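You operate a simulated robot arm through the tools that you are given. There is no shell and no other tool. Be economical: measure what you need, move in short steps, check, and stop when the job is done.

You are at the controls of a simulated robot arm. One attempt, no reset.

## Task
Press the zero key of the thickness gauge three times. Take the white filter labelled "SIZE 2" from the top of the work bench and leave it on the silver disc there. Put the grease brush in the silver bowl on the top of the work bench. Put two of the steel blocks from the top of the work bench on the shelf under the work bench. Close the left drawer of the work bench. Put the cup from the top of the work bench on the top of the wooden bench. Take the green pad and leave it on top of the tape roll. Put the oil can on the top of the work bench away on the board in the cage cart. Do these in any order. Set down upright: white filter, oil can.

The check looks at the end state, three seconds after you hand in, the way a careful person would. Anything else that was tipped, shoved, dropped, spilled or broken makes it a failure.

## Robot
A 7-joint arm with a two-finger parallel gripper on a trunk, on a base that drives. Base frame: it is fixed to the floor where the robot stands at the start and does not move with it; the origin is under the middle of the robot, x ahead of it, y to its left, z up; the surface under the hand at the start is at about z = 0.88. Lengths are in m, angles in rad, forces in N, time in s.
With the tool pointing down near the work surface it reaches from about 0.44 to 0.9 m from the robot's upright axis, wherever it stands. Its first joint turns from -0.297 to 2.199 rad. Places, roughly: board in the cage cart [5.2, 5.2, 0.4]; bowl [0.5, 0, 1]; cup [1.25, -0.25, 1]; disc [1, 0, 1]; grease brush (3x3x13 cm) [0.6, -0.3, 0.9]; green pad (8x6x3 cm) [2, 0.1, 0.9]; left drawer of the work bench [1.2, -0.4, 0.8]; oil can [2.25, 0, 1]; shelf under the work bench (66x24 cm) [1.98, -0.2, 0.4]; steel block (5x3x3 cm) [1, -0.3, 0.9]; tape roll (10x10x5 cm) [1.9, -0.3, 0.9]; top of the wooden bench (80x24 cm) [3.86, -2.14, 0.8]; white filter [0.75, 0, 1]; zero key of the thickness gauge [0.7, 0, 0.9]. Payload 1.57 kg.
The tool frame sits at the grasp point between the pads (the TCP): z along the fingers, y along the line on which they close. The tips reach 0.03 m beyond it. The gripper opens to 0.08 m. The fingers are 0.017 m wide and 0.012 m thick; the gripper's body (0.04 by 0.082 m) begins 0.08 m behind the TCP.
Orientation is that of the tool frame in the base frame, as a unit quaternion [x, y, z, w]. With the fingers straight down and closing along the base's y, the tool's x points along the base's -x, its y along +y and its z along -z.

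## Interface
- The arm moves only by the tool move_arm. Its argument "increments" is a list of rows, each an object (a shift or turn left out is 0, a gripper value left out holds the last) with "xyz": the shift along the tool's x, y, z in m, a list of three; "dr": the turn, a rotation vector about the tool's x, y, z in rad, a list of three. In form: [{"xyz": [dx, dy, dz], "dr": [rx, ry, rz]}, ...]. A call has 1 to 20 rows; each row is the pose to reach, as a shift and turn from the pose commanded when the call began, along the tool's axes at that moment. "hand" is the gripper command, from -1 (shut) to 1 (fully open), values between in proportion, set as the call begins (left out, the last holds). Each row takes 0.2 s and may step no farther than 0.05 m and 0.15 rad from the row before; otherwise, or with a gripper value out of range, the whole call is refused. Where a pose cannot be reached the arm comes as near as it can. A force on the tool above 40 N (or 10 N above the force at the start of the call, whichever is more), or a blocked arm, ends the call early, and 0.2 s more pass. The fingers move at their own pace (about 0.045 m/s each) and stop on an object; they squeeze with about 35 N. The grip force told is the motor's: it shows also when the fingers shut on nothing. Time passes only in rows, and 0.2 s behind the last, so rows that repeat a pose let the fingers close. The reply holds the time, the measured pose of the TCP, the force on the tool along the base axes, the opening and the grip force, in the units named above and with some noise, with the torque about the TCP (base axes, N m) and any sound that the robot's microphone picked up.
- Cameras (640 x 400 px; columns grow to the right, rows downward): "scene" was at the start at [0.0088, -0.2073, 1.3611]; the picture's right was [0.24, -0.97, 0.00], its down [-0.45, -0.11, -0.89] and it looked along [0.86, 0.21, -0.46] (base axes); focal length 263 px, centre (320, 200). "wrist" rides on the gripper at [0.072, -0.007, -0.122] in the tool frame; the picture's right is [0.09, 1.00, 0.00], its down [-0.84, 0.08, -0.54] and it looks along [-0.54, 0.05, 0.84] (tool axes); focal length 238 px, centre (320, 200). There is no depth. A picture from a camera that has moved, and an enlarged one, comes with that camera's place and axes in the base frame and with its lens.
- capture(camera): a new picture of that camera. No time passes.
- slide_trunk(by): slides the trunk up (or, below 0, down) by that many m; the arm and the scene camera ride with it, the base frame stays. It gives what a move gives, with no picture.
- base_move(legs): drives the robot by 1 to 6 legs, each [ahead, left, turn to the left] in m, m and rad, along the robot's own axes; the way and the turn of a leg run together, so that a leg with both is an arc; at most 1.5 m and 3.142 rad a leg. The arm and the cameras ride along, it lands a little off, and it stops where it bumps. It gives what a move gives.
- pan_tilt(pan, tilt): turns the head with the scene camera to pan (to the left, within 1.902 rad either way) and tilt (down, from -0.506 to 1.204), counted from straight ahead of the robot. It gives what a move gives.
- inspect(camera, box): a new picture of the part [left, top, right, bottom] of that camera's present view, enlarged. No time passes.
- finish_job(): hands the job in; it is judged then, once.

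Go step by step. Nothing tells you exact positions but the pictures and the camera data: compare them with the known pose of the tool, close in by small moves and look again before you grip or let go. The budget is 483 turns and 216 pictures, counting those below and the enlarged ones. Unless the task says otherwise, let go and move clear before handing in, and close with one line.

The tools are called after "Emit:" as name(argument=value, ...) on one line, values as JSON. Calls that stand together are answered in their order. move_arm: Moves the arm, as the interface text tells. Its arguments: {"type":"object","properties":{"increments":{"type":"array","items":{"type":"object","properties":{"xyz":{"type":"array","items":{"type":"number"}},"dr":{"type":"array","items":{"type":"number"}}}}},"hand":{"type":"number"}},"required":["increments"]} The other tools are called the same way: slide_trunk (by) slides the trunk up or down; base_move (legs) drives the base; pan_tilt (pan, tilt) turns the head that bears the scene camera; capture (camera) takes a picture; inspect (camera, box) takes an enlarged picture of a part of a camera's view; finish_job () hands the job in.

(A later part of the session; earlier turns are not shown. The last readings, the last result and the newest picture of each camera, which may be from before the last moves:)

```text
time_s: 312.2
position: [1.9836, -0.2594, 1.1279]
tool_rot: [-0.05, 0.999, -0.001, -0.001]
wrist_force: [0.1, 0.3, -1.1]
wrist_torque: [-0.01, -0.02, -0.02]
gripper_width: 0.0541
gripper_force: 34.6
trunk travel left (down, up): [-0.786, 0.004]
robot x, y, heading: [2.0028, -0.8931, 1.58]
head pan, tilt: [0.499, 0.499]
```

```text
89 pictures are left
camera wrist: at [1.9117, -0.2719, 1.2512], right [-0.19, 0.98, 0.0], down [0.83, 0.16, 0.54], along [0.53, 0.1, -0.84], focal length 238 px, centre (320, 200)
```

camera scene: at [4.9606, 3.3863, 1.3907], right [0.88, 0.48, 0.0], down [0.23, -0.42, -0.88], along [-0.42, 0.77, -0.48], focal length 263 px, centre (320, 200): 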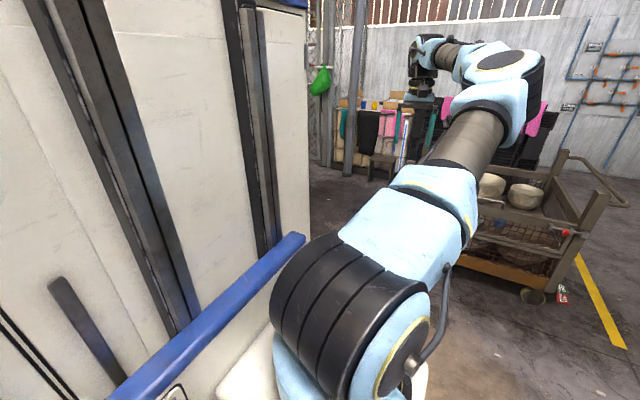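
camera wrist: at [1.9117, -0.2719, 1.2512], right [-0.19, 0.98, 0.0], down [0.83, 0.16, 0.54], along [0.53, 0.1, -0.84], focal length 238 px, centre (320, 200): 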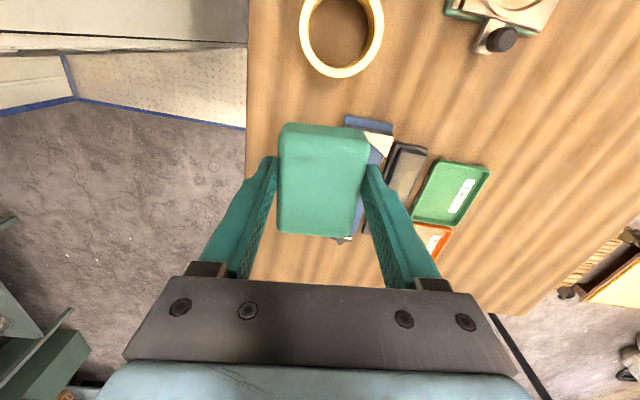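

Emit:
move_arm(increments=[{"xyz": [0.045, 0.008, 0]}, {"xyz": [0.089, 0.016, 0]}, {"xyz": [0.089, 0.016, 0.05]}, {"xyz": [0.089, 0.016, 0.1]}, {"xyz": [0.089, 0.016, 0.135]}])

Emit:
capture(camera="wrist")

Emit:
pan_tilt(pan=0.1, tilt=0.6)

Emit:
capture(camera="scene")

```text
time_s: 313.4
position: [1.894, -0.2497, 0.9936]
tool_rot: [-0.051, 0.999, 0.0, 0.0]
wrist_force: [-0.3, -0.5, 0.2]
wrist_torque: [0.02, 0.03, -0.01]
gripper_width: 0.054
gripper_force: 35.4
trunk travel left (down, up): [-0.786, 0.004]
robot x, y, heading: [2.0029, -0.892, 1.581]
head pan, tilt: [0.499, 0.499]
```

```text
88 pictures are left
camera wrist: at [1.8224, -0.2634, 1.1166], right [-0.19, 0.98, 0.0], down [0.83, 0.16, 0.54], along [0.53, 0.1, -0.84], focal length 238 px, centre (320, 200)
```

wrist: 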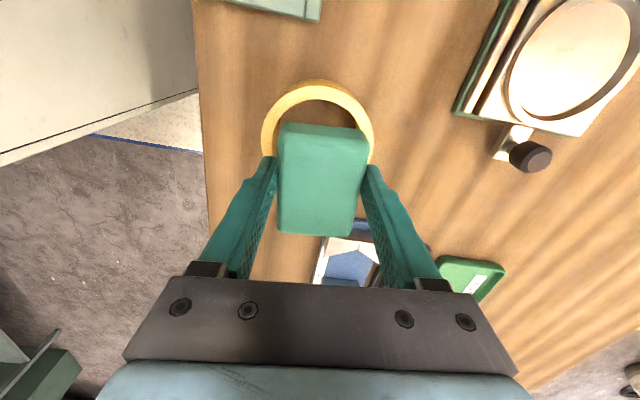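

```text
time_s: 314.2
position: [1.8933, -0.2498, 0.9932]
tool_rot: [-0.051, 0.999, 0.0, -0.001]
wrist_force: [0.3, -0.5, -0.3]
wrist_torque: [-0.02, 0.01, 0.0]
gripper_width: 0.0541
gripper_force: 35.0
trunk travel left (down, up): [-0.786, 0.004]
robot x, y, heading: [2.0046, -0.8934, 1.583]
head pan, tilt: [0.099, 0.6]
```

```text
87 pictures are left
camera scene: at [2.226, -0.8795, 1.4117], right [0.99, 0.11, 0.0], down [0.06, -0.56, -0.83], along [-0.09, 0.82, -0.56], focal length 263 px, centre (320, 200)
```

scene: 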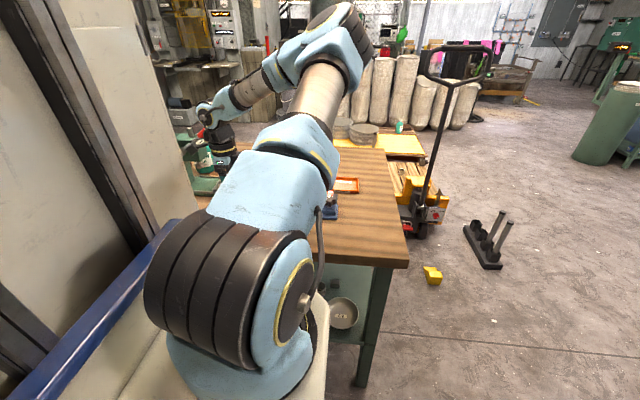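

Emit:
move_arm(increments=[{"xyz": [0.008, -0.003, 0.008]}, {"xyz": [0.008, -0.003, 0.014]}, {"xyz": [0.008, -0.003, 0.018]}, {"xyz": [0.008, -0.003, 0.021]}])

```text
time_s: 315.2
position: [1.8851, -0.2528, 0.9727]
tool_rot: [-0.05, 0.999, 0.001, 0.0]
wrist_force: [-0.2, 0.1, -0.6]
wrist_torque: [-0.02, 0.05, 0.0]
gripper_width: 0.0538
gripper_force: 34.9
trunk travel left (down, up): [-0.786, 0.004]
robot x, y, heading: [2.005, -0.8886, 1.58]
head pan, tilt: [0.099, 0.6]
```

Emit:
move_arm(increments=[{"xyz": [0, 0, 0.002]}, {"xyz": [0, 0, 0.004]}, {"xyz": [0, 0, 0.006]}, {"xyz": [0, 0, 0.007]}])

Emit:
capture(camera="wrist")

```text
time_s: 316.2
position: [1.8855, -0.2541, 0.9645]
tool_rot: [-0.05, 0.999, 0.001, -0.001]
wrist_force: [0.8, -0.1, -0.6]
wrist_torque: [-0.04, -0.03, 0.0]
gripper_width: 0.0538
gripper_force: 34.8
trunk travel left (down, up): [-0.786, 0.004]
robot x, y, heading: [2.0038, -0.8886, 1.58]
head pan, tilt: [0.099, 0.6]
```

```text
86 pictures are left
camera wrist: at [1.814, -0.2676, 1.087], right [-0.19, 0.98, 0.0], down [0.83, 0.16, 0.54], along [0.53, 0.1, -0.84], focal length 238 px, centre (320, 200)
```

wrist: 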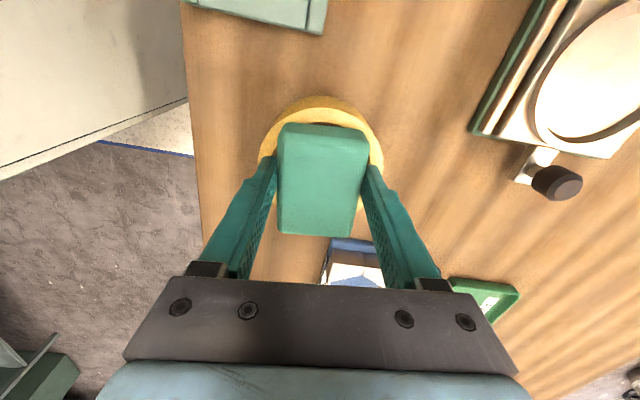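

Emit:
move_arm(increments=[{"xyz": [0, 0, 0.002]}, {"xyz": [0, 0, 0.004]}, {"xyz": [0, 0, 0.006]}])

```text
time_s: 317.1
position: [1.8853, -0.2539, 0.961]
tool_rot: [-0.049, 0.999, 0.002, -0.002]
wrist_force: [4.8, -2.7, 35.7]
wrist_torque: [-0.24, -0.59, -0.08]
gripper_width: 0.0541
gripper_force: 35.2
trunk travel left (down, up): [-0.786, 0.004]
robot x, y, heading: [2.0066, -0.8879, 1.581]
head pan, tilt: [0.099, 0.6]
```

Contact at z≈0.961. Easing off and releasing.

Emit:
move_arm(increments=[{"xyz": [0, 0, -0.003]}])

Emit:
move_arm(hand=1, increments=[{"xyz": [0, 0, 0]}, {"xyz": [0, 0, 0]}, {"xyz": [0, 0, 0]}])

Emit:
move_arm(increments=[{"xyz": [0, 0, -0.03]}, {"xyz": [0, 0, -0.07]}, {"xyz": [0, 0, -0.11]}, {"xyz": [0, 0, -0.15]}, {"xyz": [0, 0, -0.2]}])

Emit:
capture(camera="wrist")

```text
time_s: 317.4
position: [1.8839, -0.2539, 0.9623]
tool_rot: [-0.051, 0.999, 0.001, -0.002]
wrist_force: [-2.4, 4.7, 20.6]
wrist_torque: [0.18, -0.02, 0.03]
gripper_width: 0.0542
gripper_force: 35.2
trunk travel left (down, up): [-0.786, 0.004]
robot x, y, heading: [2.0067, -0.8922, 1.581]
head pan, tilt: [0.099, 0.6]
```

```text
time_s: 318.2
position: [1.8869, -0.2547, 0.961]
tool_rot: [-0.05, 0.999, -0.001, 0.0]
wrist_force: [-0.4, -0.2, -0.1]
wrist_torque: [-0.02, 0.01, -0.02]
gripper_width: 0.0799
gripper_force: 0.1
trunk travel left (down, up): [-0.786, 0.004]
robot x, y, heading: [2.0051, -0.8933, 1.576]
head pan, tilt: [0.099, 0.6]
```

```text
time_s: 319.4
position: [1.8869, -0.2551, 1.1607]
tool_rot: [-0.05, 0.999, -0.001, -0.001]
wrist_force: [-0.2, -0.5, 0.5]
wrist_torque: [-0.04, 0.01, 0.03]
gripper_width: 0.0797
gripper_force: 0.2
trunk travel left (down, up): [-0.786, 0.004]
robot x, y, heading: [2.0044, -0.8873, 1.582]
head pan, tilt: [0.099, 0.6]
```

```text
85 pictures are left
camera wrist: at [1.8155, -0.2679, 1.2833], right [-0.19, 0.98, 0.0], down [0.83, 0.16, 0.54], along [0.53, 0.1, -0.84], focal length 238 px, centre (320, 200)
```

wrist: 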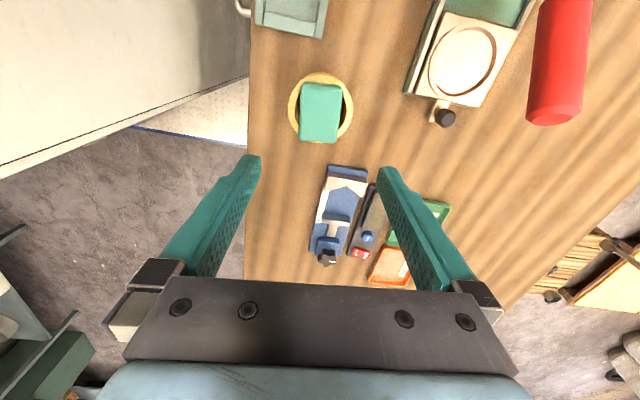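

Pad sits on the tape roll. Now the second steel block: backing off, turning the tool to the flipped pose and driving left.

Emit:
base_move(legs=[[-0.3, 0, 0]])

Emit:
move_arm(increments=[{"dr": [0, 0, 0.15]}, {"dr": [0, 0, 0.3]}, {"dr": [0, 0, 0.45]}, {"dr": [0, 0, 0.6]}, {"dr": [0, 0, 0.75]}, {"dr": [0, 0, 0.9]}, {"dr": [0, 0, 1.05]}, {"dr": [0, 0, 1.2]}, {"dr": [0, 0, 1.35]}, {"dr": [0, 0, 1.5]}, {"dr": [0, 0, 1.65]}])

Emit:
base_move(legs=[[0, 0.78, 0], [0.2, 0, 0]])

Emit:
move_arm(increments=[{"dr": [0, 0.14, 0]}, {"dr": [0, 0.28, 0]}, {"dr": [0, 0.42, 0]}, {"dr": [0, 0.56, 0]}, {"dr": [0, 0.7, 0]}, {"dr": [0, 0.785, 0]}])

Emit:
capture(camera="wrist")

```text
time_s: 321.5
position: [1.8892, -0.5552, 1.1607]
tool_rot: [-0.052, 0.999, -0.001, -0.001]
wrist_force: [0.1, 0.3, 0.4]
wrist_torque: [-0.04, 0.01, 0.02]
gripper_width: 0.0802
gripper_force: 0.1
trunk travel left (down, up): [-0.786, 0.004]
robot x, y, heading: [2.0048, -1.1894, 1.578]
head pan, tilt: [0.099, 0.6]
```

```text
time_s: 323.9
position: [1.8881, -0.5547, 1.162]
tool_rot: [0.7, 0.715, 0.0, -0.001]
wrist_force: [-0.3, -0.4, 0.2]
wrist_torque: [0.01, 0.05, 0.01]
gripper_width: 0.08
gripper_force: 0.0
trunk travel left (down, up): [-0.786, 0.004]
robot x, y, heading: [2.0073, -1.1902, 1.586]
head pan, tilt: [0.099, 0.6]
```

```text
time_s: 329.3
position: [1.1154, -0.3607, 1.16]
tool_rot: [0.698, 0.716, 0.0, -0.001]
wrist_force: [-0.3, 0.7, -1.5]
wrist_torque: [0.01, -0.01, 0.0]
gripper_width: 0.0801
gripper_force: 0.1
trunk travel left (down, up): [-0.786, 0.004]
robot x, y, heading: [1.2334, -0.9959, 1.581]
head pan, tilt: [0.099, 0.6]
```

```text
time_s: 330.7
position: [1.1141, -0.3594, 1.1605]
tool_rot: [0.647, 0.66, 0.267, -0.274]
wrist_force: [-0.6, 1.0, 0.1]
wrist_torque: [-0.01, 0.0, -0.03]
gripper_width: 0.0803
gripper_force: 0.2
trunk travel left (down, up): [-0.786, 0.004]
robot x, y, heading: [1.2334, -0.9982, 1.58]
head pan, tilt: [0.099, 0.6]
```

```text
84 pictures are left
camera wrist: at [1.1083, -0.3964, 1.2979], right [0.99, 0.09, 0.06], down [0.1, -0.97, -0.21], along [0.04, 0.21, -0.98], focal length 238 px, centre (320, 200)
```

wrist: 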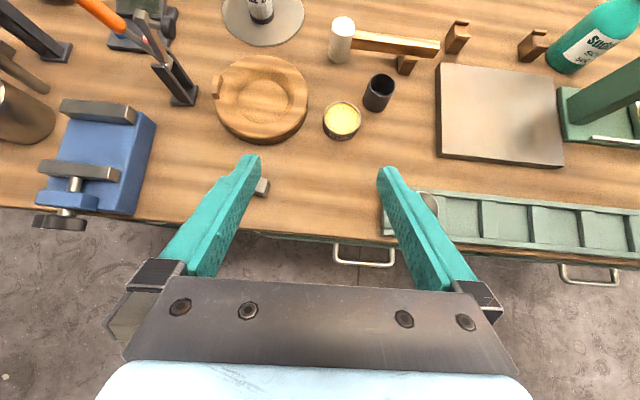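

Emit:
move_arm(increments=[{"xyz": [0, -0.045, 0]}, {"xyz": [0, -0.085, 0]}, {"xyz": [-0.03, -0.085, 0.035]}])

Emit:
inspect(camera="wrist", box=[240, 110, 400, 210])

```text
time_s: 331.5
position: [1.031, -0.3628, 1.1142]
tool_rot: [0.645, 0.661, 0.266, -0.275]
wrist_force: [-0.5, 0.0, 0.3]
wrist_torque: [-0.01, 0.01, 0.0]
gripper_width: 0.0802
gripper_force: 0.0
trunk travel left (down, up): [-0.786, 0.004]
robot x, y, heading: [1.2333, -0.9973, 1.582]
head pan, tilt: [0.099, 0.6]
```

```text
4.00 times, centred on (320, 160) of wrist
camera zoom: at [1.0245, -0.3975, 1.2524], right [0.99, 0.09, 0.06], down [0.1, -0.97, -0.21], along [0.04, 0.21, -0.98], focal length 953 px, centre (320, 360)
```

zoom: 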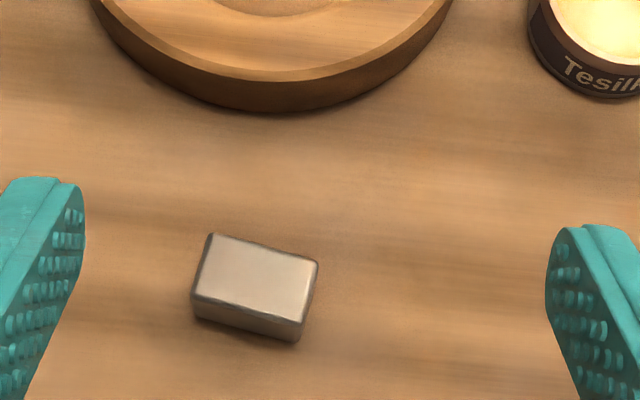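

Block C at (1.012, -0.294), long side roughly along x, turned about -0.14 rad. Aligning and descending.

Emit:
move_arm(increments=[{"xyz": [-0.015, -0.005, 0.04], "dr": [-0.04, 0, 0.04]}, {"xyz": [-0.03, -0.01, 0.08], "dr": [-0.08, 0, 0.08]}, {"xyz": [-0.045, -0.015, 0.115], "dr": [-0.116, 0, 0.116]}, {"xyz": [-0.063, -0.018, 0.146], "dr": [-0.116, 0, 0.116]}])

Emit:
capture(camera="wrist")

```text
time_s: 332.5
position: [1.0115, -0.3032, 0.969]
tool_rot: [0.698, 0.605, 0.288, -0.252]
wrist_force: [0.3, -0.7, 0.0]
wrist_torque: [-0.01, 0.03, -0.01]
gripper_width: 0.0799
gripper_force: 0.1
trunk travel left (down, up): [-0.786, 0.004]
robot x, y, heading: [1.2352, -0.9937, 1.578]
head pan, tilt: [0.099, 0.6]
```

```text
82 pictures are left
camera wrist: at [0.9992, -0.3375, 1.1052], right [1.0, -0.07, 0.06], down [-0.06, -0.98, -0.21], along [0.08, 0.2, -0.98], focal length 238 px, centre (320, 200)
```

wrist: 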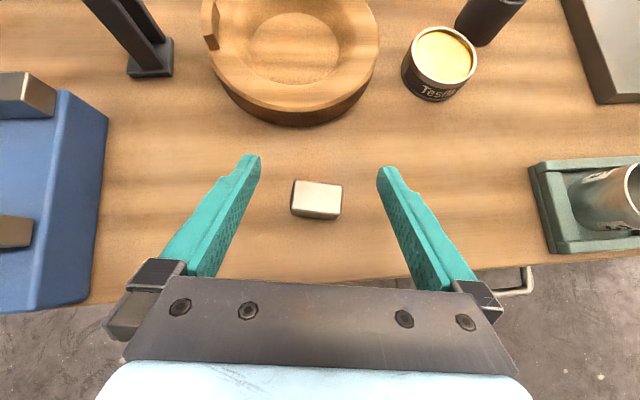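

Emit:
move_arm(increments=[{"xyz": [-0.014, 0, 0.014]}, {"xyz": [-0.026, 0, 0.026]}, {"xyz": [-0.037, 0, 0.037]}])

Emit:
move_arm(hand=-1, increments=[{"xyz": [0, 0, 0]}, {"xyz": [0, 0, 0]}, {"xyz": [0, 0, 0]}, {"xyz": [0, 0, 0]}])

Emit:
move_arm(increments=[{"xyz": [0.03, 0, -0.03]}, {"xyz": [0.06, 0, -0.06]}, {"xyz": [0.09, 0, -0.09]}, {"xyz": [0.12, 0, -0.12]}])

Emit:
capture(camera="wrist")

```text
time_s: 333.3
position: [1.0119, -0.3017, 0.9143]
tool_rot: [0.698, 0.606, 0.288, -0.251]
wrist_force: [0.0, 1.1, 0.4]
wrist_torque: [0.0, 0.0, -0.02]
gripper_width: 0.0803
gripper_force: 0.0
trunk travel left (down, up): [-0.786, 0.004]
robot x, y, heading: [1.2337, -0.9964, 1.579]
head pan, tilt: [0.099, 0.6]
```

```text
time_s: 334.3
position: [1.01, -0.3017, 0.9134]
tool_rot: [0.698, 0.606, 0.287, -0.251]
wrist_force: [1.7, 0.5, 0.1]
wrist_torque: [-0.02, -0.11, 0.0]
gripper_width: 0.0436
gripper_force: 30.0
trunk travel left (down, up): [-0.786, 0.004]
robot x, y, heading: [1.235, -0.9979, 1.583]
head pan, tilt: [0.099, 0.6]
```

```text
time_s: 335.3
position: [1.0099, -0.3034, 1.0886]
tool_rot: [0.697, 0.607, 0.287, -0.251]
wrist_force: [-0.5, 0.5, -2.8]
wrist_torque: [-0.02, 0.0, 0.0]
gripper_width: 0.0434
gripper_force: 34.5
trunk travel left (down, up): [-0.786, 0.004]
robot x, y, heading: [1.2348, -0.9936, 1.58]
head pan, tilt: [0.099, 0.6]
```

```text
81 pictures are left
camera wrist: at [0.9984, -0.3359, 1.2247], right [1.0, -0.07, 0.06], down [-0.06, -0.98, -0.21], along [0.08, 0.2, -0.98], focal length 238 px, centre (320, 200)
```

wrist: 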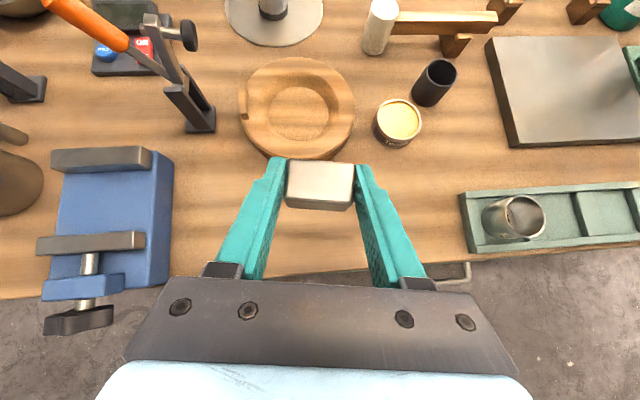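

Block held. Driving around to the bench end again.

Emit:
base_move(legs=[[-0.42, 0, 0], [0, -1.5, 0], [0, -0.55, 0], [0, 0, 1.56]])

Emit:
slide_trunk(by=-0.4)

Emit:
slide_trunk(by=-0.25)

```text
time_s: 351.3
position: [2.5669, -1.5916, 1.0873]
tool_rot: [0.097, 0.919, 0.039, -0.38]
wrist_force: [-0.7, -0.4, -3.3]
wrist_torque: [0.0, -0.02, -0.03]
gripper_width: 0.0436
gripper_force: 35.4
trunk travel left (down, up): [-0.786, 0.004]
robot x, y, heading: [3.2736, -1.4179, 3.085]
head pan, tilt: [0.099, 0.6]
```

```text
time_s: 355.1
position: [2.5679, -1.592, 0.6869]
tool_rot: [0.097, 0.92, 0.039, -0.379]
wrist_force: [-0.3, -0.6, -2.7]
wrist_torque: [-0.02, 0.02, -0.02]
gripper_width: 0.0433
gripper_force: 35.1
trunk travel left (down, up): [-0.386, 0.404]
robot x, y, heading: [3.2736, -1.419, 3.082]
head pan, tilt: [0.099, 0.6]
```

```text
time_s: 357.7
position: [2.5678, -1.5922, 0.4384]
tool_rot: [0.097, 0.919, 0.04, -0.38]
wrist_force: [-0.6, -0.8, -2.7]
wrist_torque: [-0.01, -0.01, -0.01]
gripper_width: 0.0436
gripper_force: 35.1
trunk travel left (down, up): [-0.136, 0.654]
robot x, y, heading: [3.2774, -1.4169, 3.085]
head pan, tilt: [0.099, 0.6]
```

Emit:
base_move(legs=[[0, 0, 0.055]])

Emit:
move_arm(increments=[{"xyz": [0.03, 0.0, -0.03], "dr": [0.055, 0, -0.055]}, {"xyz": [0.06, 0.0, -0.06], "dr": [0.1075, 0, -0.1075]}, {"xyz": [0.09, 0.0, -0.09], "dr": [0.1075, 0, -0.1075]}, {"xyz": [0.12, 0.0, -0.12], "dr": [0.1075, 0, -0.1075]}, {"xyz": [0.12, 0.045, -0.12], "dr": [0.1075, 0, -0.1075]}, {"xyz": [0.12, 0.09, -0.12], "dr": [0.1075, 0, -0.1075]}, {"xyz": [0.12, 0.135, -0.12], "dr": [0.1075, 0, -0.1075]}])

Emit:
base_move(legs=[[0, -1.29, 0]])

Emit:
capture(camera="wrist")

```text
time_s: 358.5
position: [2.5781, -1.6306, 0.4369]
tool_rot: [0.072, 0.921, 0.029, -0.381]
wrist_force: [0.9, 0.8, -2.9]
wrist_torque: [-0.03, 0.0, 0.02]
gripper_width: 0.0436
gripper_force: 35.8
trunk travel left (down, up): [-0.136, 0.654]
robot x, y, heading: [3.2778, -1.4209, 3.139]
head pan, tilt: [0.099, 0.6]
```

```text
time_s: 360.1
position: [2.5969, -1.4985, 0.6075]
tool_rot: [0.001, 0.924, -0.001, -0.382]
wrist_force: [0.0, 0.8, -2.4]
wrist_torque: [0.01, -0.02, 0.03]
gripper_width: 0.0438
gripper_force: 34.5
trunk travel left (down, up): [-0.136, 0.654]
robot x, y, heading: [3.2743, -1.4176, 3.143]
head pan, tilt: [0.099, 0.6]
```

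```text
time_s: 366.6
position: [2.6055, -0.1984, 0.6084]
tool_rot: [0.005, 0.924, 0.001, -0.382]
wrist_force: [0.2, 0.0, -3.1]
wrist_torque: [-0.03, -0.02, 0.02]
gripper_width: 0.0434
gripper_force: 34.7
trunk travel left (down, up): [-0.136, 0.654]
robot x, y, heading: [3.2863, -0.1266, 3.128]
head pan, tilt: [0.099, 0.6]
```

```text
80 pictures are left
camera wrist: at [2.6392, -0.2055, 0.7453], right [-0.05, 1.0, 0.06], down [0.98, 0.07, -0.21], along [-0.21, 0.05, -0.98], focal length 238 px, centre (320, 200)
```

wrist: 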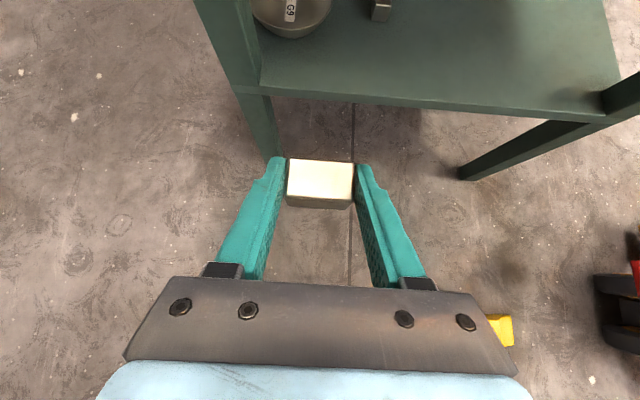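

Emit:
base_move(legs=[[0.155, 0, 0]])

Emit:
capture(camera="wrist")

```text
time_s: 368.0
position: [2.4479, -0.1972, 0.608]
tool_rot: [0.006, 0.924, 0.001, -0.382]
wrist_force: [-0.1, 0.2, -2.4]
wrist_torque: [-0.02, -0.02, 0.01]
gripper_width: 0.0437
gripper_force: 35.3
trunk travel left (down, up): [-0.136, 0.654]
robot x, y, heading: [3.1281, -0.1201, 3.128]
head pan, tilt: [0.099, 0.6]
```

```text
79 pictures are left
camera wrist: at [2.4819, -0.2033, 0.7453], right [-0.05, 1.0, 0.06], down [0.98, 0.07, -0.21], along [-0.21, 0.05, -0.98], focal length 238 px, centre (320, 200)
```

wrist: 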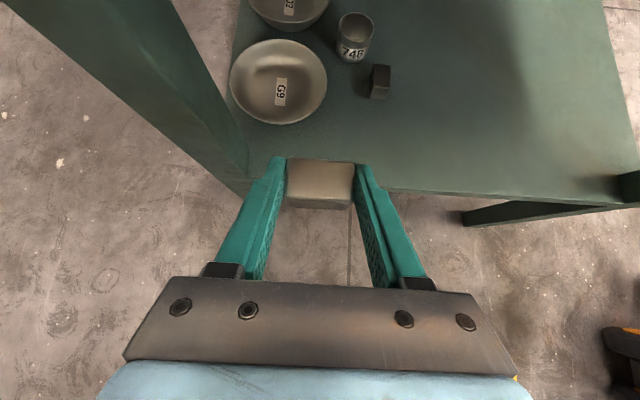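

Emit:
move_arm(increments=[{"xyz": [0, 0.045, 0]}, {"xyz": [0.003, 0.0915, 0.01]}, {"xyz": [0.005, 0.0915, 0.055]}, {"xyz": [0.007, 0.0915, 0.1]}, {"xyz": [0.007, 0.0915, 0.14]}, {"xyz": [0.0074, 0.0915, 0.175]}, {"xyz": [0.0074, 0.0915, 0.209]}])

Emit:
capture(camera="wrist")

```text
time_s: 369.6
position: [2.2959, -0.1023, 0.464]
tool_rot: [0.006, 0.924, 0.002, -0.382]
wrist_force: [0.3, -0.3, -2.0]
wrist_torque: [0.04, -0.02, -0.02]
gripper_width: 0.0435
gripper_force: 34.9
trunk travel left (down, up): [-0.136, 0.654]
robot x, y, heading: [3.1266, -0.1211, 3.129]
head pan, tilt: [0.099, 0.6]
```

```text
78 pictures are left
camera wrist: at [2.3293, -0.1094, 0.602], right [-0.05, 1.0, 0.06], down [0.98, 0.07, -0.21], along [-0.21, 0.05, -0.98], focal length 238 px, centre (320, 200)
```

wrist: 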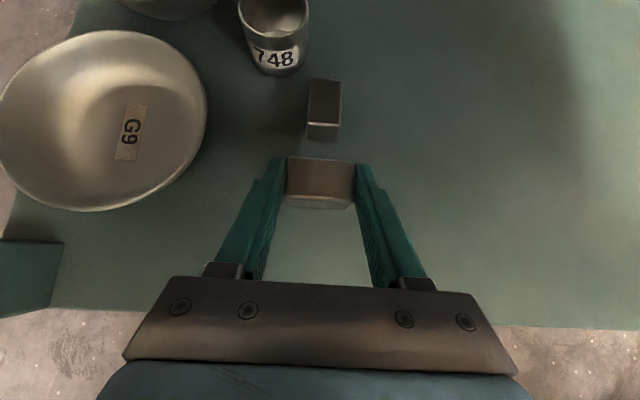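

Good clearance to the first block and the bowl. Lowering to contact.

Emit:
move_arm(increments=[{"xyz": [-0.007, 0, 0.007]}, {"xyz": [-0.013, 0, 0.013]}, {"xyz": [-0.018, 0, 0.018]}, {"xyz": [-0.02, 0, 0.02]}])

Emit:
move_arm(increments=[{"xyz": [-0.001, 0, 0.001]}, {"xyz": [-0.002, 0, 0.002]}, {"xyz": [-0.003, 0, 0.003]}])

```text
time_s: 370.6
position: [2.2963, -0.1025, 0.4362]
tool_rot: [0.006, 0.924, 0.001, -0.382]
wrist_force: [1.0, 0.3, -2.8]
wrist_torque: [0.01, -0.04, 0.01]
gripper_width: 0.0434
gripper_force: 34.7
trunk travel left (down, up): [-0.136, 0.654]
robot x, y, heading: [3.1253, -0.1218, 3.132]
head pan, tilt: [0.099, 0.6]
```

```text
time_s: 371.4
position: [2.2953, -0.1047, 0.4345]
tool_rot: [0.006, 0.924, 0.001, -0.382]
wrist_force: [0.8, -1.1, 4.6]
wrist_torque: [0.15, -0.11, -0.02]
gripper_width: 0.0434
gripper_force: 35.6
trunk travel left (down, up): [-0.136, 0.654]
robot x, y, heading: [3.1241, -0.1238, 3.129]
head pan, tilt: [0.099, 0.6]
```

Emit:
move_arm(hand=0.6, increments=[{"xyz": [0, 0, 0]}, {"xyz": [0, 0, 0]}, {"xyz": [0, 0, 0]}])

Emit:
move_arm(increments=[{"xyz": [0.005, 0, -0.04]}, {"xyz": [0.01, 0, -0.08]}, {"xyz": [0.015, 0, -0.12]}, {"xyz": [0.02, 0, -0.16]}, {"xyz": [0.02, 0, -0.2]}])

Emit:
capture(camera="wrist")

```text
time_s: 372.2
position: [2.2961, -0.1023, 0.4315]
tool_rot: [0.006, 0.924, 0.001, -0.383]
wrist_force: [-0.2, -0.3, -0.1]
wrist_torque: [0.02, 0.02, 0.0]
gripper_width: 0.064
gripper_force: 0.1
trunk travel left (down, up): [-0.136, 0.654]
robot x, y, heading: [3.1235, -0.1193, 3.127]
head pan, tilt: [0.099, 0.6]
```

```text
time_s: 373.4
position: [2.4237, -0.1064, 0.586]
tool_rot: [0.006, 0.924, 0.001, -0.383]
wrist_force: [-0.2, 1.0, 0.0]
wrist_torque: [-0.04, -0.01, 0.01]
gripper_width: 0.064
gripper_force: 0.0
trunk travel left (down, up): [-0.136, 0.654]
robot x, y, heading: [3.128, -0.1237, 3.131]
head pan, tilt: [0.099, 0.6]
```

```text
77 pictures are left
camera wrist: at [2.4581, -0.1124, 0.7248], right [-0.05, 1.0, 0.06], down [0.98, 0.07, -0.21], along [-0.21, 0.05, -0.98], focal length 238 px, centre (320, 200)
```

wrist: 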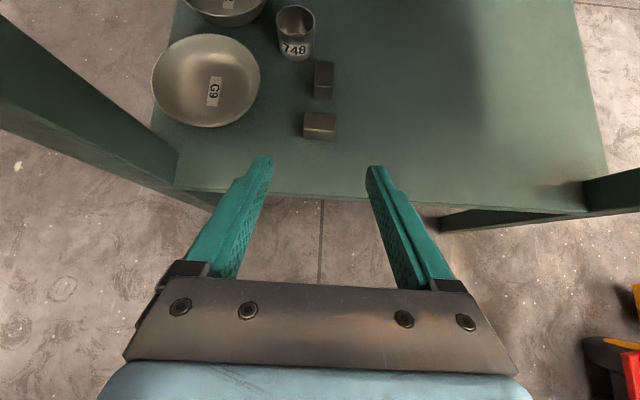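

Both blocks are on the shelf. Now the cup: drive back to the bench front and raise the trunk.

Emit:
base_move(legs=[[-0.17, 0, 0], [0, 1.3, 0], [0, 0, -1.56]])

Emit:
slide_trunk(by=0.4)

Emit:
slide_trunk(by=0.24)

Emit:
base_move(legs=[[0, 1.5, 0], [0, 0.4, 0]])

Emit:
move_arm(hand=1, increments=[{"dr": [0, -0.14, 0]}, {"dr": [0, -0.28, 0]}, {"dr": [0, -0.42, 0]}, {"dr": [0, -0.56, 0]}, {"dr": [0, -0.7, 0]}, {"dr": [0, -0.785, 0]}])

```text
time_s: 384.9
position: [3.2728, -0.7498, 0.5878]
tool_rot: [0.65, 0.657, 0.268, -0.272]
wrist_force: [-0.4, -0.3, 0.1]
wrist_torque: [0.03, -0.01, -0.01]
gripper_width: 0.0639
gripper_force: 0.0
trunk travel left (down, up): [-0.136, 0.654]
robot x, y, heading: [3.2721, -1.453, 1.582]
head pan, tilt: [0.099, 0.6]
```

```text
time_s: 388.7
position: [3.2731, -0.75, 0.9876]
tool_rot: [0.65, 0.657, 0.268, -0.272]
wrist_force: [-0.3, 0.9, 0.7]
wrist_torque: [0.0, -0.01, -0.02]
gripper_width: 0.064
gripper_force: 0.0
trunk travel left (down, up): [-0.536, 0.254]
robot x, y, heading: [3.2734, -1.4524, 1.58]
head pan, tilt: [0.099, 0.6]
```

```text
time_s: 391.2
position: [3.2733, -0.7504, 1.2272]
tool_rot: [0.65, 0.657, 0.268, -0.272]
wrist_force: [-0.7, -0.5, 0.4]
wrist_torque: [-0.02, -0.05, 0.0]
gripper_width: 0.0639
gripper_force: 0.1
trunk travel left (down, up): [-0.776, 0.014]
robot x, y, heading: [3.2712, -1.451, 1.586]
head pan, tilt: [0.099, 0.6]
```

```text
time_s: 400.7
position: [1.3672, -0.7678, 1.2276]
tool_rot: [0.65, 0.657, 0.267, -0.272]
wrist_force: [0.1, -0.6, 0.3]
wrist_torque: [0.03, 0.01, 0.04]
gripper_width: 0.0641
gripper_force: 0.1
trunk travel left (down, up): [-0.776, 0.014]
robot x, y, heading: [1.3676, -1.4714, 1.584]
head pan, tilt: [0.099, 0.6]
```

```text
time_s: 402.1
position: [1.3684, -0.7684, 1.2285]
tool_rot: [0.702, 0.712, -0.002, 0.002]
wrist_force: [-0.2, -0.6, 0.2]
wrist_torque: [0.03, 0.0, 0.04]
gripper_width: 0.0802
gripper_force: 0.2
trunk travel left (down, up): [-0.776, 0.014]
robot x, y, heading: [1.3669, -1.4704, 1.581]
head pan, tilt: [0.099, 0.6]
```

Turning the tool back to the normal orientation.

Emit:
move_arm(increments=[{"dr": [0, 0, -0.15]}, {"dr": [0, 0, -0.3]}, {"dr": [0, 0, -0.45]}, {"dr": [0, 0, -0.6]}, {"dr": [0, 0, -0.75]}, {"dr": [0, 0, -0.9]}, {"dr": [0, 0, -1.05]}, {"dr": [0, 0, -1.2]}, {"dr": [0, 0, -1.35]}, {"dr": [0, 0, -1.5]}, {"dr": [0, 0, -1.6]}])

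Emit:
move_arm(increments=[{"dr": [0, 0, -0.15]}, {"dr": [0, 0, -0.3]}, {"dr": [0, 0, -0.45]}, {"dr": [0, 0, -0.6]}, {"dr": [0, 0, -0.75]}, {"dr": [0, 0, -0.9]}, {"dr": [0, 0, -1.05]}, {"dr": [0, 0, -1.2]}, {"dr": [0, 0, -1.35]}, {"dr": [0, 0, -1.5]}, {"dr": [0, 0, -1.54]}])

Emit:
base_move(legs=[[0.5, 0, -0.01]])

Emit:
capture(camera="wrist")

```text
time_s: 404.5
position: [1.368, -0.7688, 1.2277]
tool_rot: [-0.021, 1.0, 0.0, -0.001]
wrist_force: [0.5, -0.3, 0.5]
wrist_torque: [-0.02, -0.01, -0.02]
gripper_width: 0.0801
gripper_force: 0.1
trunk travel left (down, up): [-0.776, 0.014]
robot x, y, heading: [1.3681, -1.4656, 1.578]
head pan, tilt: [0.099, 0.6]
```

```text
time_s: 406.9
position: [1.3665, -0.7671, 1.228]
tool_rot: [0.712, -0.702, 0.0, 0.0]
wrist_force: [0.0, -0.2, 0.5]
wrist_torque: [-0.04, 0.0, 0.02]
gripper_width: 0.0799
gripper_force: 0.1
trunk travel left (down, up): [-0.776, 0.014]
robot x, y, heading: [1.3669, -1.4708, 1.582]
head pan, tilt: [0.099, 0.6]
```

```text
time_s: 409.9
position: [1.3753, -0.266, 1.2273]
tool_rot: [-0.705, 0.709, 0.0, -0.001]
wrist_force: [0.1, 0.1, -0.8]
wrist_torque: [0.03, -0.04, -0.01]
gripper_width: 0.0798
gripper_force: 0.0
trunk travel left (down, up): [-0.776, 0.014]
robot x, y, heading: [1.3644, -0.9668, 1.569]
head pan, tilt: [0.099, 0.6]
```

```text
76 pictures are left
camera wrist: at [1.3812, -0.3374, 1.3498], right [-1.0, -0.09, 0.0], down [-0.07, 0.84, 0.54], along [-0.05, 0.54, -0.84], focal length 238 px, centre (320, 200)
```

wrist: 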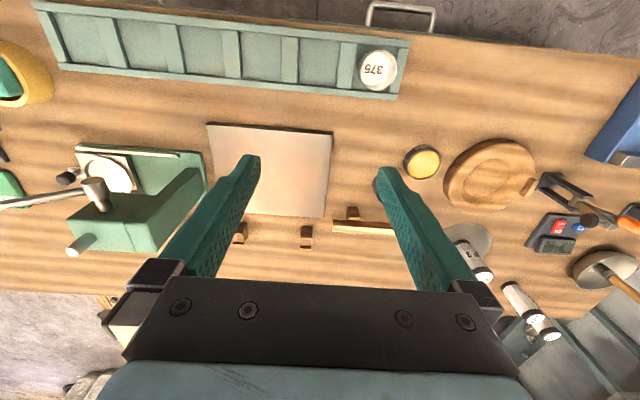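

Emit:
move_arm(increments=[{"xyz": [0.025, 0.04, 0]}, {"xyz": [0.05, 0.083, 0]}, {"xyz": [0.05, 0.083, 0.05]}, {"xyz": [0.05, 0.083, 0.1]}, {"xyz": [0.05, 0.083, 0.14]}])

Emit:
capture(camera="wrist")

```text
time_s: 411.1
position: [1.2946, -0.3175, 1.0865]
tool_rot: [-0.705, 0.709, 0.001, -0.001]
wrist_force: [-0.9, -0.3, 0.0]
wrist_torque: [0.05, -0.02, -0.01]
gripper_width: 0.0801
gripper_force: 0.0
trunk travel left (down, up): [-0.776, 0.014]
robot x, y, heading: [1.3645, -0.9703, 1.564]
head pan, tilt: [0.099, 0.6]
```

```text
75 pictures are left
camera wrist: at [1.2991, -0.3892, 1.2091], right [-1.0, -0.09, 0.0], down [-0.07, 0.84, 0.54], along [-0.05, 0.54, -0.84], focal length 238 px, centre (320, 200)
```

wrist: 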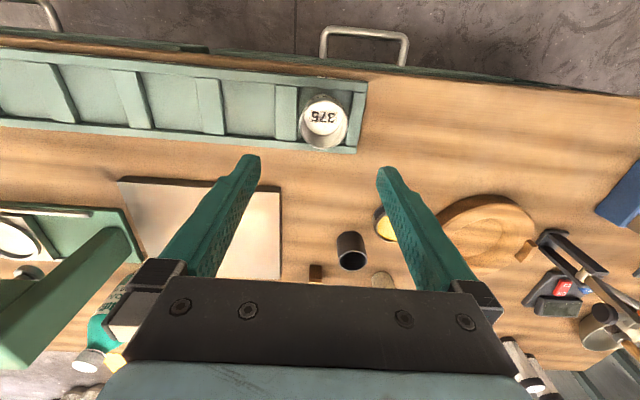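

Emit:
move_arm(increments=[{"xyz": [0.0, 0.006, 0.04]}, {"xyz": [0.0, 0.006, 0.08]}, {"xyz": [0.0, 0.006, 0.115]}])

Emit:
capture(camera="wrist")

```text
time_s: 411.9
position: [1.2867, -0.3155, 0.972]
tool_rot: [-0.706, 0.709, 0.001, -0.001]
wrist_force: [-0.7, 0.1, 0.3]
wrist_torque: [0.03, 0.0, -0.06]
gripper_width: 0.08
gripper_force: 0.0
trunk travel left (down, up): [-0.776, 0.014]
robot x, y, heading: [1.3651, -0.9665, 1.566]
head pan, tilt: [0.099, 0.6]
```

```text
74 pictures are left
camera wrist: at [1.2916, -0.3878, 1.0944], right [-1.0, -0.09, 0.0], down [-0.07, 0.84, 0.54], along [-0.05, 0.54, -0.84], focal length 238 px, centre (320, 200)
```

wrist: 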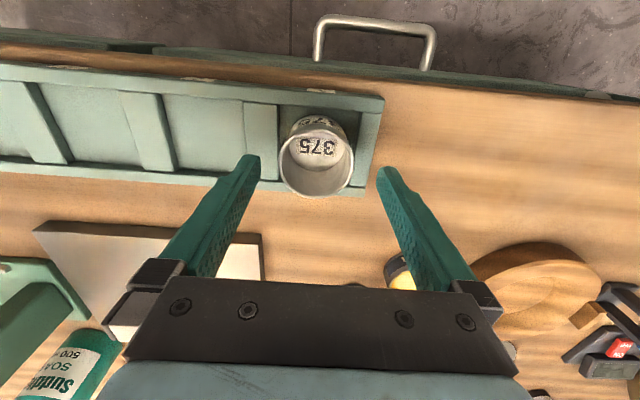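

Emit:
inspect(camera="wrist", box=[240, 80, 400, 210])

```text
3.08 times, centred on (320, 145) of wrist
camera zoom: at [1.2916, -0.3878, 1.0944], right [-1.0, -0.09, 0.0], down [-0.07, 0.84, 0.54], along [-0.05, 0.54, -0.84], focal length 733 px, centre (320, 369)
```

zoom: 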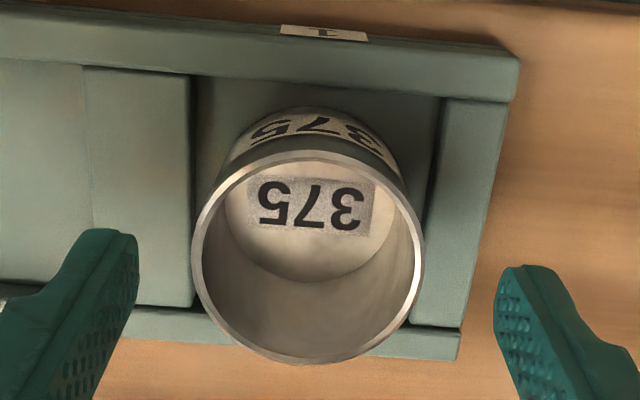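

The cup's rim is about 2 cm above the tray walls, so I'll grip only its upper part, with the tips staying above the walls.

Emit:
move_arm(increments=[{"xyz": [0.0, 0.0, 0.015]}, {"xyz": [0, 0, 0.025]}, {"xyz": [0, 0, 0.031]}, {"xyz": [0, 0, 0.034]}])

Emit:
capture(camera="wrist")

```text
time_s: 412.9
position: [1.2861, -0.3149, 0.9385]
tool_rot: [-0.706, 0.709, 0.001, -0.001]
wrist_force: [-0.5, 0.7, 0.2]
wrist_torque: [0.01, -0.03, 0.0]
gripper_width: 0.0797
gripper_force: 0.1
trunk travel left (down, up): [-0.776, 0.014]
robot x, y, heading: [1.3681, -0.97, 1.569]
head pan, tilt: [0.099, 0.6]
```

```text
72 pictures are left
camera wrist: at [1.2911, -0.3874, 1.0603], right [-1.0, -0.09, 0.0], down [-0.07, 0.84, 0.54], along [-0.05, 0.54, -0.84], focal length 238 px, centre (320, 200)
```

wrist: 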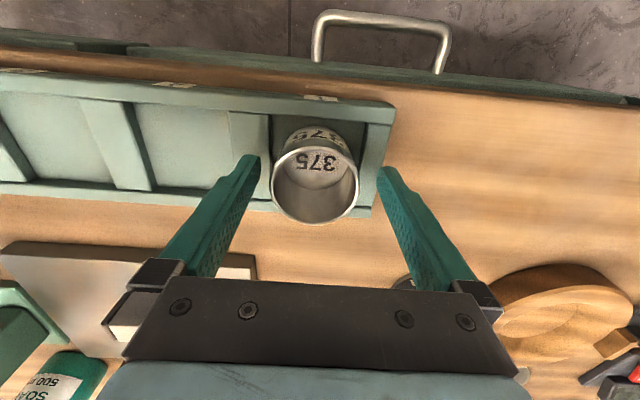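

Emit:
move_arm(hand=-1, increments=[{"xyz": [0.002, -0.001, 0]}, {"xyz": [0.002, -0.001, 0]}, {"xyz": [0.002, -0.001, 0]}, {"xyz": [0.002, -0.001, 0]}])

Emit:
capture(camera="wrist")

```text
time_s: 413.9
position: [1.2871, -0.3165, 0.9376]
tool_rot: [-0.705, 0.709, 0.001, -0.001]
wrist_force: [0.4, 0.3, 0.8]
wrist_torque: [0.01, -0.02, 0.0]
gripper_width: 0.0547
gripper_force: 35.4
trunk travel left (down, up): [-0.776, 0.014]
robot x, y, heading: [1.3688, -0.9705, 1.565]
head pan, tilt: [0.099, 0.6]
```

```text
71 pictures are left
camera wrist: at [1.2924, -0.3891, 1.0606], right [-1.0, -0.09, 0.0], down [-0.07, 0.84, 0.54], along [-0.05, 0.54, -0.84], focal length 238 px, centre (320, 200)
```

wrist: 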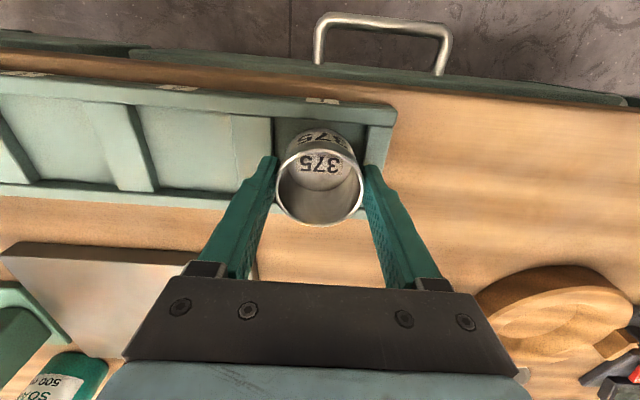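

Cup gripped at width 0.055. Lifting straight up slowly.

Emit:
move_arm(increments=[{"xyz": [0, 0, -0.015]}, {"xyz": [0, 0, -0.03]}, {"xyz": [0, 0, -0.06]}, {"xyz": [0, 0, -0.1]}, {"xyz": [0, 0, -0.14]}, {"xyz": [0, 0, -0.18]}])

Emit:
capture(camera="wrist")

```text
time_s: 415.3
position: [1.2889, -0.3195, 1.1195]
tool_rot: [-0.707, 0.708, 0.0, -0.001]
wrist_force: [1.0, 0.1, 0.1]
wrist_torque: [-0.05, 0.0, -0.02]
gripper_width: 0.0545
gripper_force: 35.3
trunk travel left (down, up): [-0.776, 0.014]
robot x, y, heading: [1.3651, -0.9715, 1.563]
head pan, tilt: [0.099, 0.6]
```

```text
70 pictures are left
camera wrist: at [1.2949, -0.3902, 1.2416], right [-1.0, -0.09, 0.0], down [-0.07, 0.84, 0.54], along [-0.05, 0.54, -0.84], focal length 238 px, centre (320, 200)
```

wrist: 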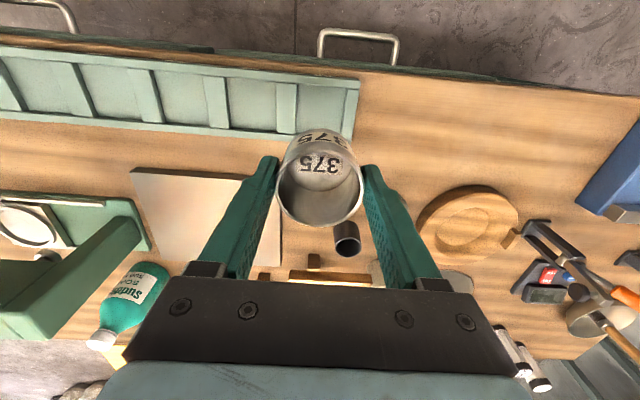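

Cup is out cleanly. Driving to the wooden bench: back, right, and turning around in open floor.

Emit:
base_move(legs=[[-0.35, 0, 0], [0, -1.5, 0], [0, 0, -1.571], [0, 0, -1.571]])

Emit:
pan_tilt(pan=0.5, tilt=0.35)

Emit:
capture(camera="scene")

Emit:
capture(camera="wrist")

```text
time_s: 432.2
position: [2.9197, -1.9797, 1.1198]
tool_rot: [0.718, 0.696, 0.001, 0.0]
wrist_force: [0.8, -0.2, -0.5]
wrist_torque: [-0.01, 0.02, -0.03]
gripper_width: 0.0544
gripper_force: 34.6
trunk travel left (down, up): [-0.776, 0.014]
robot x, y, heading: [2.8589, -1.327, -1.601]
head pan, tilt: [0.099, 0.6]
```

```text
time_s: 433.1
position: [2.9185, -1.979, 1.1195]
tool_rot: [0.717, 0.697, 0.001, -0.001]
wrist_force: [1.5, -0.6, -0.9]
wrist_torque: [0.0, 0.0, -0.03]
gripper_width: 0.0545
gripper_force: 34.9
trunk travel left (down, up): [-0.776, 0.014]
robot x, y, heading: [2.8566, -1.3273, -1.599]
head pan, tilt: [0.499, 0.351]
```

```text
69 pictures are left
camera scene: at [2.6727, -1.3232, 1.4244], right [-0.89, -0.45, 0.0], down [-0.16, 0.31, -0.94], along [0.43, -0.84, -0.34], focal length 263 px, centre (320, 200)
```

scene: 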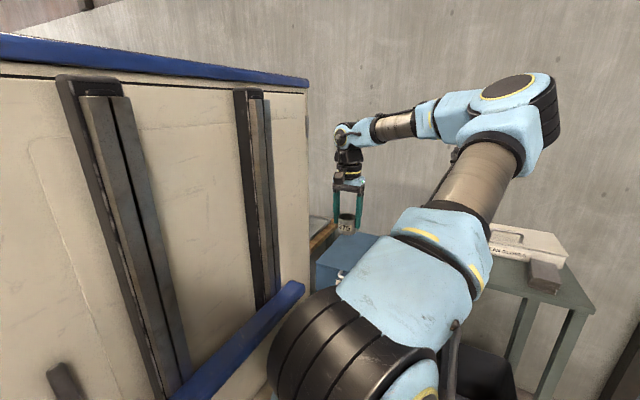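

```text
68 pictures are left
camera wrist: at [2.9125, -1.9073, 1.2413], right [1.0, 0.06, 0.0], down [0.05, -0.84, 0.54], along [0.04, -0.54, -0.84], focal length 238 px, centre (320, 200)
```

wrist: 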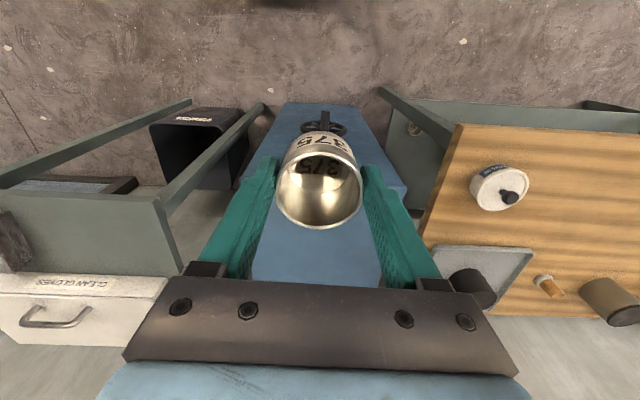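

Emit:
base_move(legs=[[0, 0, 0.03], [0, 0.9, 0]])

Emit:
capture(camera="wrist")

Emit:
capture(camera="scene")

```text
time_s: 438.2
position: [3.8416, -1.9757, 1.119]
tool_rot: [0.707, 0.707, 0.002, 0.0]
wrist_force: [0.0, -0.7, -1.0]
wrist_torque: [0.01, 0.0, -0.02]
gripper_width: 0.0546
gripper_force: 35.0
trunk travel left (down, up): [-0.776, 0.014]
robot x, y, heading: [3.7631, -1.3295, -1.572]
head pan, tilt: [0.499, 0.351]
```

```text
67 pictures are left
camera wrist: at [3.8331, -1.9046, 1.2413], right [1.0, 0.09, 0.0], down [0.08, -0.84, 0.54], along [0.05, -0.54, -0.84], focal length 238 px, centre (320, 200)
```

wrist: 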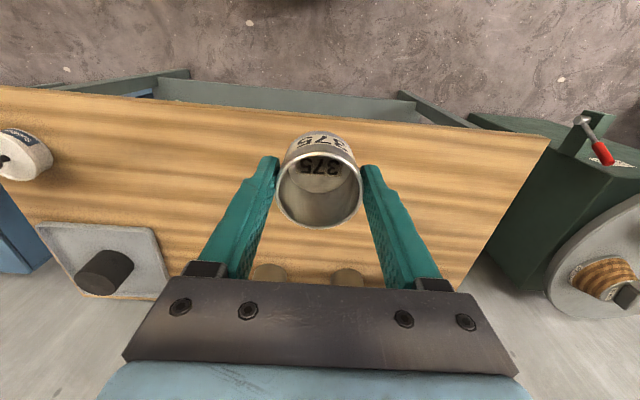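

```text
66 pictures are left
camera scene: at [3.5773, -1.3274, 1.4244], right [-0.88, -0.48, 0.0], down [-0.16, 0.3, -0.94], along [0.45, -0.82, -0.34], focal length 263 px, centre (320, 200)
```

scene: 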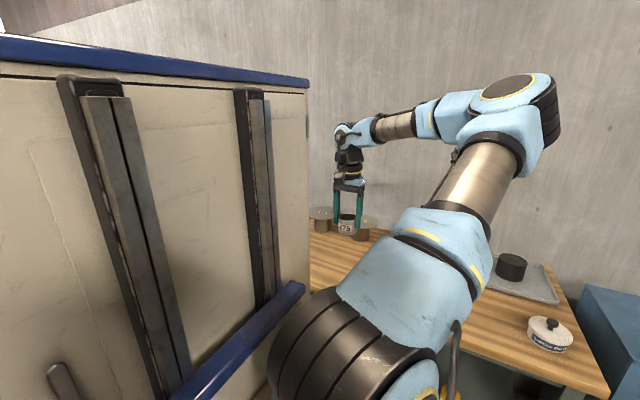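

The front strip of the wooden bench is free. Extending over (3.86, -2.13) and lowering.

Emit:
move_arm(increments=[{"xyz": [-0.045, 0.01, 0]}, {"xyz": [-0.09, 0.02, 0]}, {"xyz": [-0.13, 0.02, 0]}, {"xyz": [-0.15, 0.02, 0.03]}, {"xyz": [-0.15, 0.02, 0.08]}, {"xyz": [-0.15, 0.02, 0.13]}, {"xyz": [-0.15, 0.02, 0.17]}, {"xyz": [-0.15, 0.02, 0.21]}])

Emit:
capture(camera="wrist")

Emit:
capture(camera="scene")

```text
time_s: 440.0
position: [3.8635, -2.1266, 0.9087]
tool_rot: [0.708, 0.707, 0.001, 0.0]
wrist_force: [-0.1, 0.1, -0.1]
wrist_torque: [-0.01, 0.0, 0.0]
gripper_width: 0.0546
gripper_force: 34.6
trunk travel left (down, up): [-0.776, 0.014]
robot x, y, heading: [3.7672, -1.328, -1.571]
head pan, tilt: [0.499, 0.351]
```

```text
65 pictures are left
camera wrist: at [3.8549, -2.0552, 1.0309], right [1.0, 0.09, 0.0], down [0.08, -0.84, 0.54], along [0.05, -0.54, -0.84], focal length 238 px, centre (320, 200)
```

wrist: 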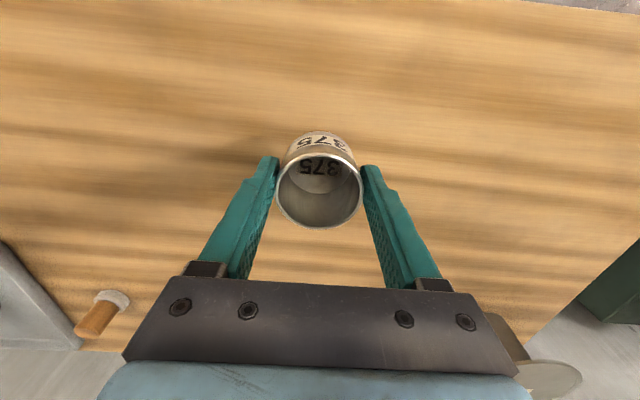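

```text
64 pictures are left
camera scene: at [3.5773, -1.3271, 1.4245], right [-0.88, -0.48, 0.0], down [-0.16, 0.3, -0.94], along [0.45, -0.82, -0.34], focal length 263 px, centre (320, 200)
```

scene: 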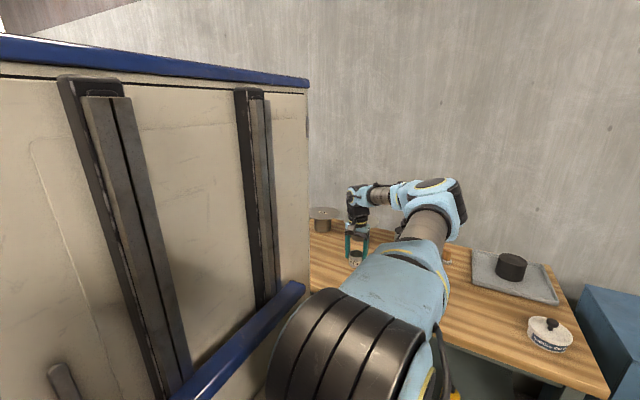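

Emit:
move_arm(increments=[{"xyz": [0, 0, 0.015]}, {"xyz": [0, 0, 0.028]}, {"xyz": [0, 0, 0.036]}, {"xyz": [0, 0, 0.042]}])

Emit:
capture(camera="wrist")

```text
time_s: 441.0
position: [3.8617, -2.1265, 0.8664]
tool_rot: [0.708, 0.707, 0.001, -0.001]
wrist_force: [0.3, 0.3, -0.1]
wrist_torque: [-0.02, 0.0, 0.0]
gripper_width: 0.0547
gripper_force: 34.1
trunk travel left (down, up): [-0.776, 0.014]
robot x, y, heading: [3.7638, -1.3263, -1.572]
head pan, tilt: [0.499, 0.351]
```

```text
63 pictures are left
camera wrist: at [3.8538, -2.0553, 0.9891], right [1.0, 0.09, 0.0], down [0.08, -0.84, 0.54], along [0.05, -0.54, -0.84], focal length 238 px, centre (320, 200)
```

wrist: 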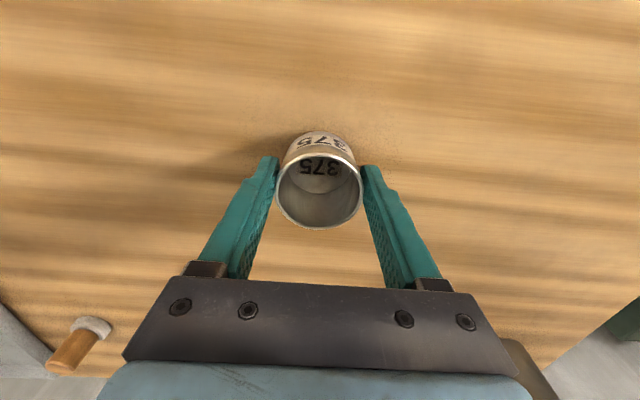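

Emit:
move_arm(increments=[{"xyz": [0, 0, 0.003]}, {"xyz": [0, 0, 0.006]}, {"xyz": [0, 0, 0.009]}, {"xyz": [0, 0, 0.011]}])

```text
time_s: 442.0
position: [3.8618, -2.1261, 0.8554]
tool_rot: [0.707, 0.708, 0.0, 0.0]
wrist_force: [0.2, 0.5, -0.3]
wrist_torque: [0.02, 0.0, -0.02]
gripper_width: 0.0543
gripper_force: 34.8
trunk travel left (down, up): [-0.776, 0.014]
robot x, y, heading: [3.7626, -1.3261, -1.573]
head pan, tilt: [0.499, 0.351]
```

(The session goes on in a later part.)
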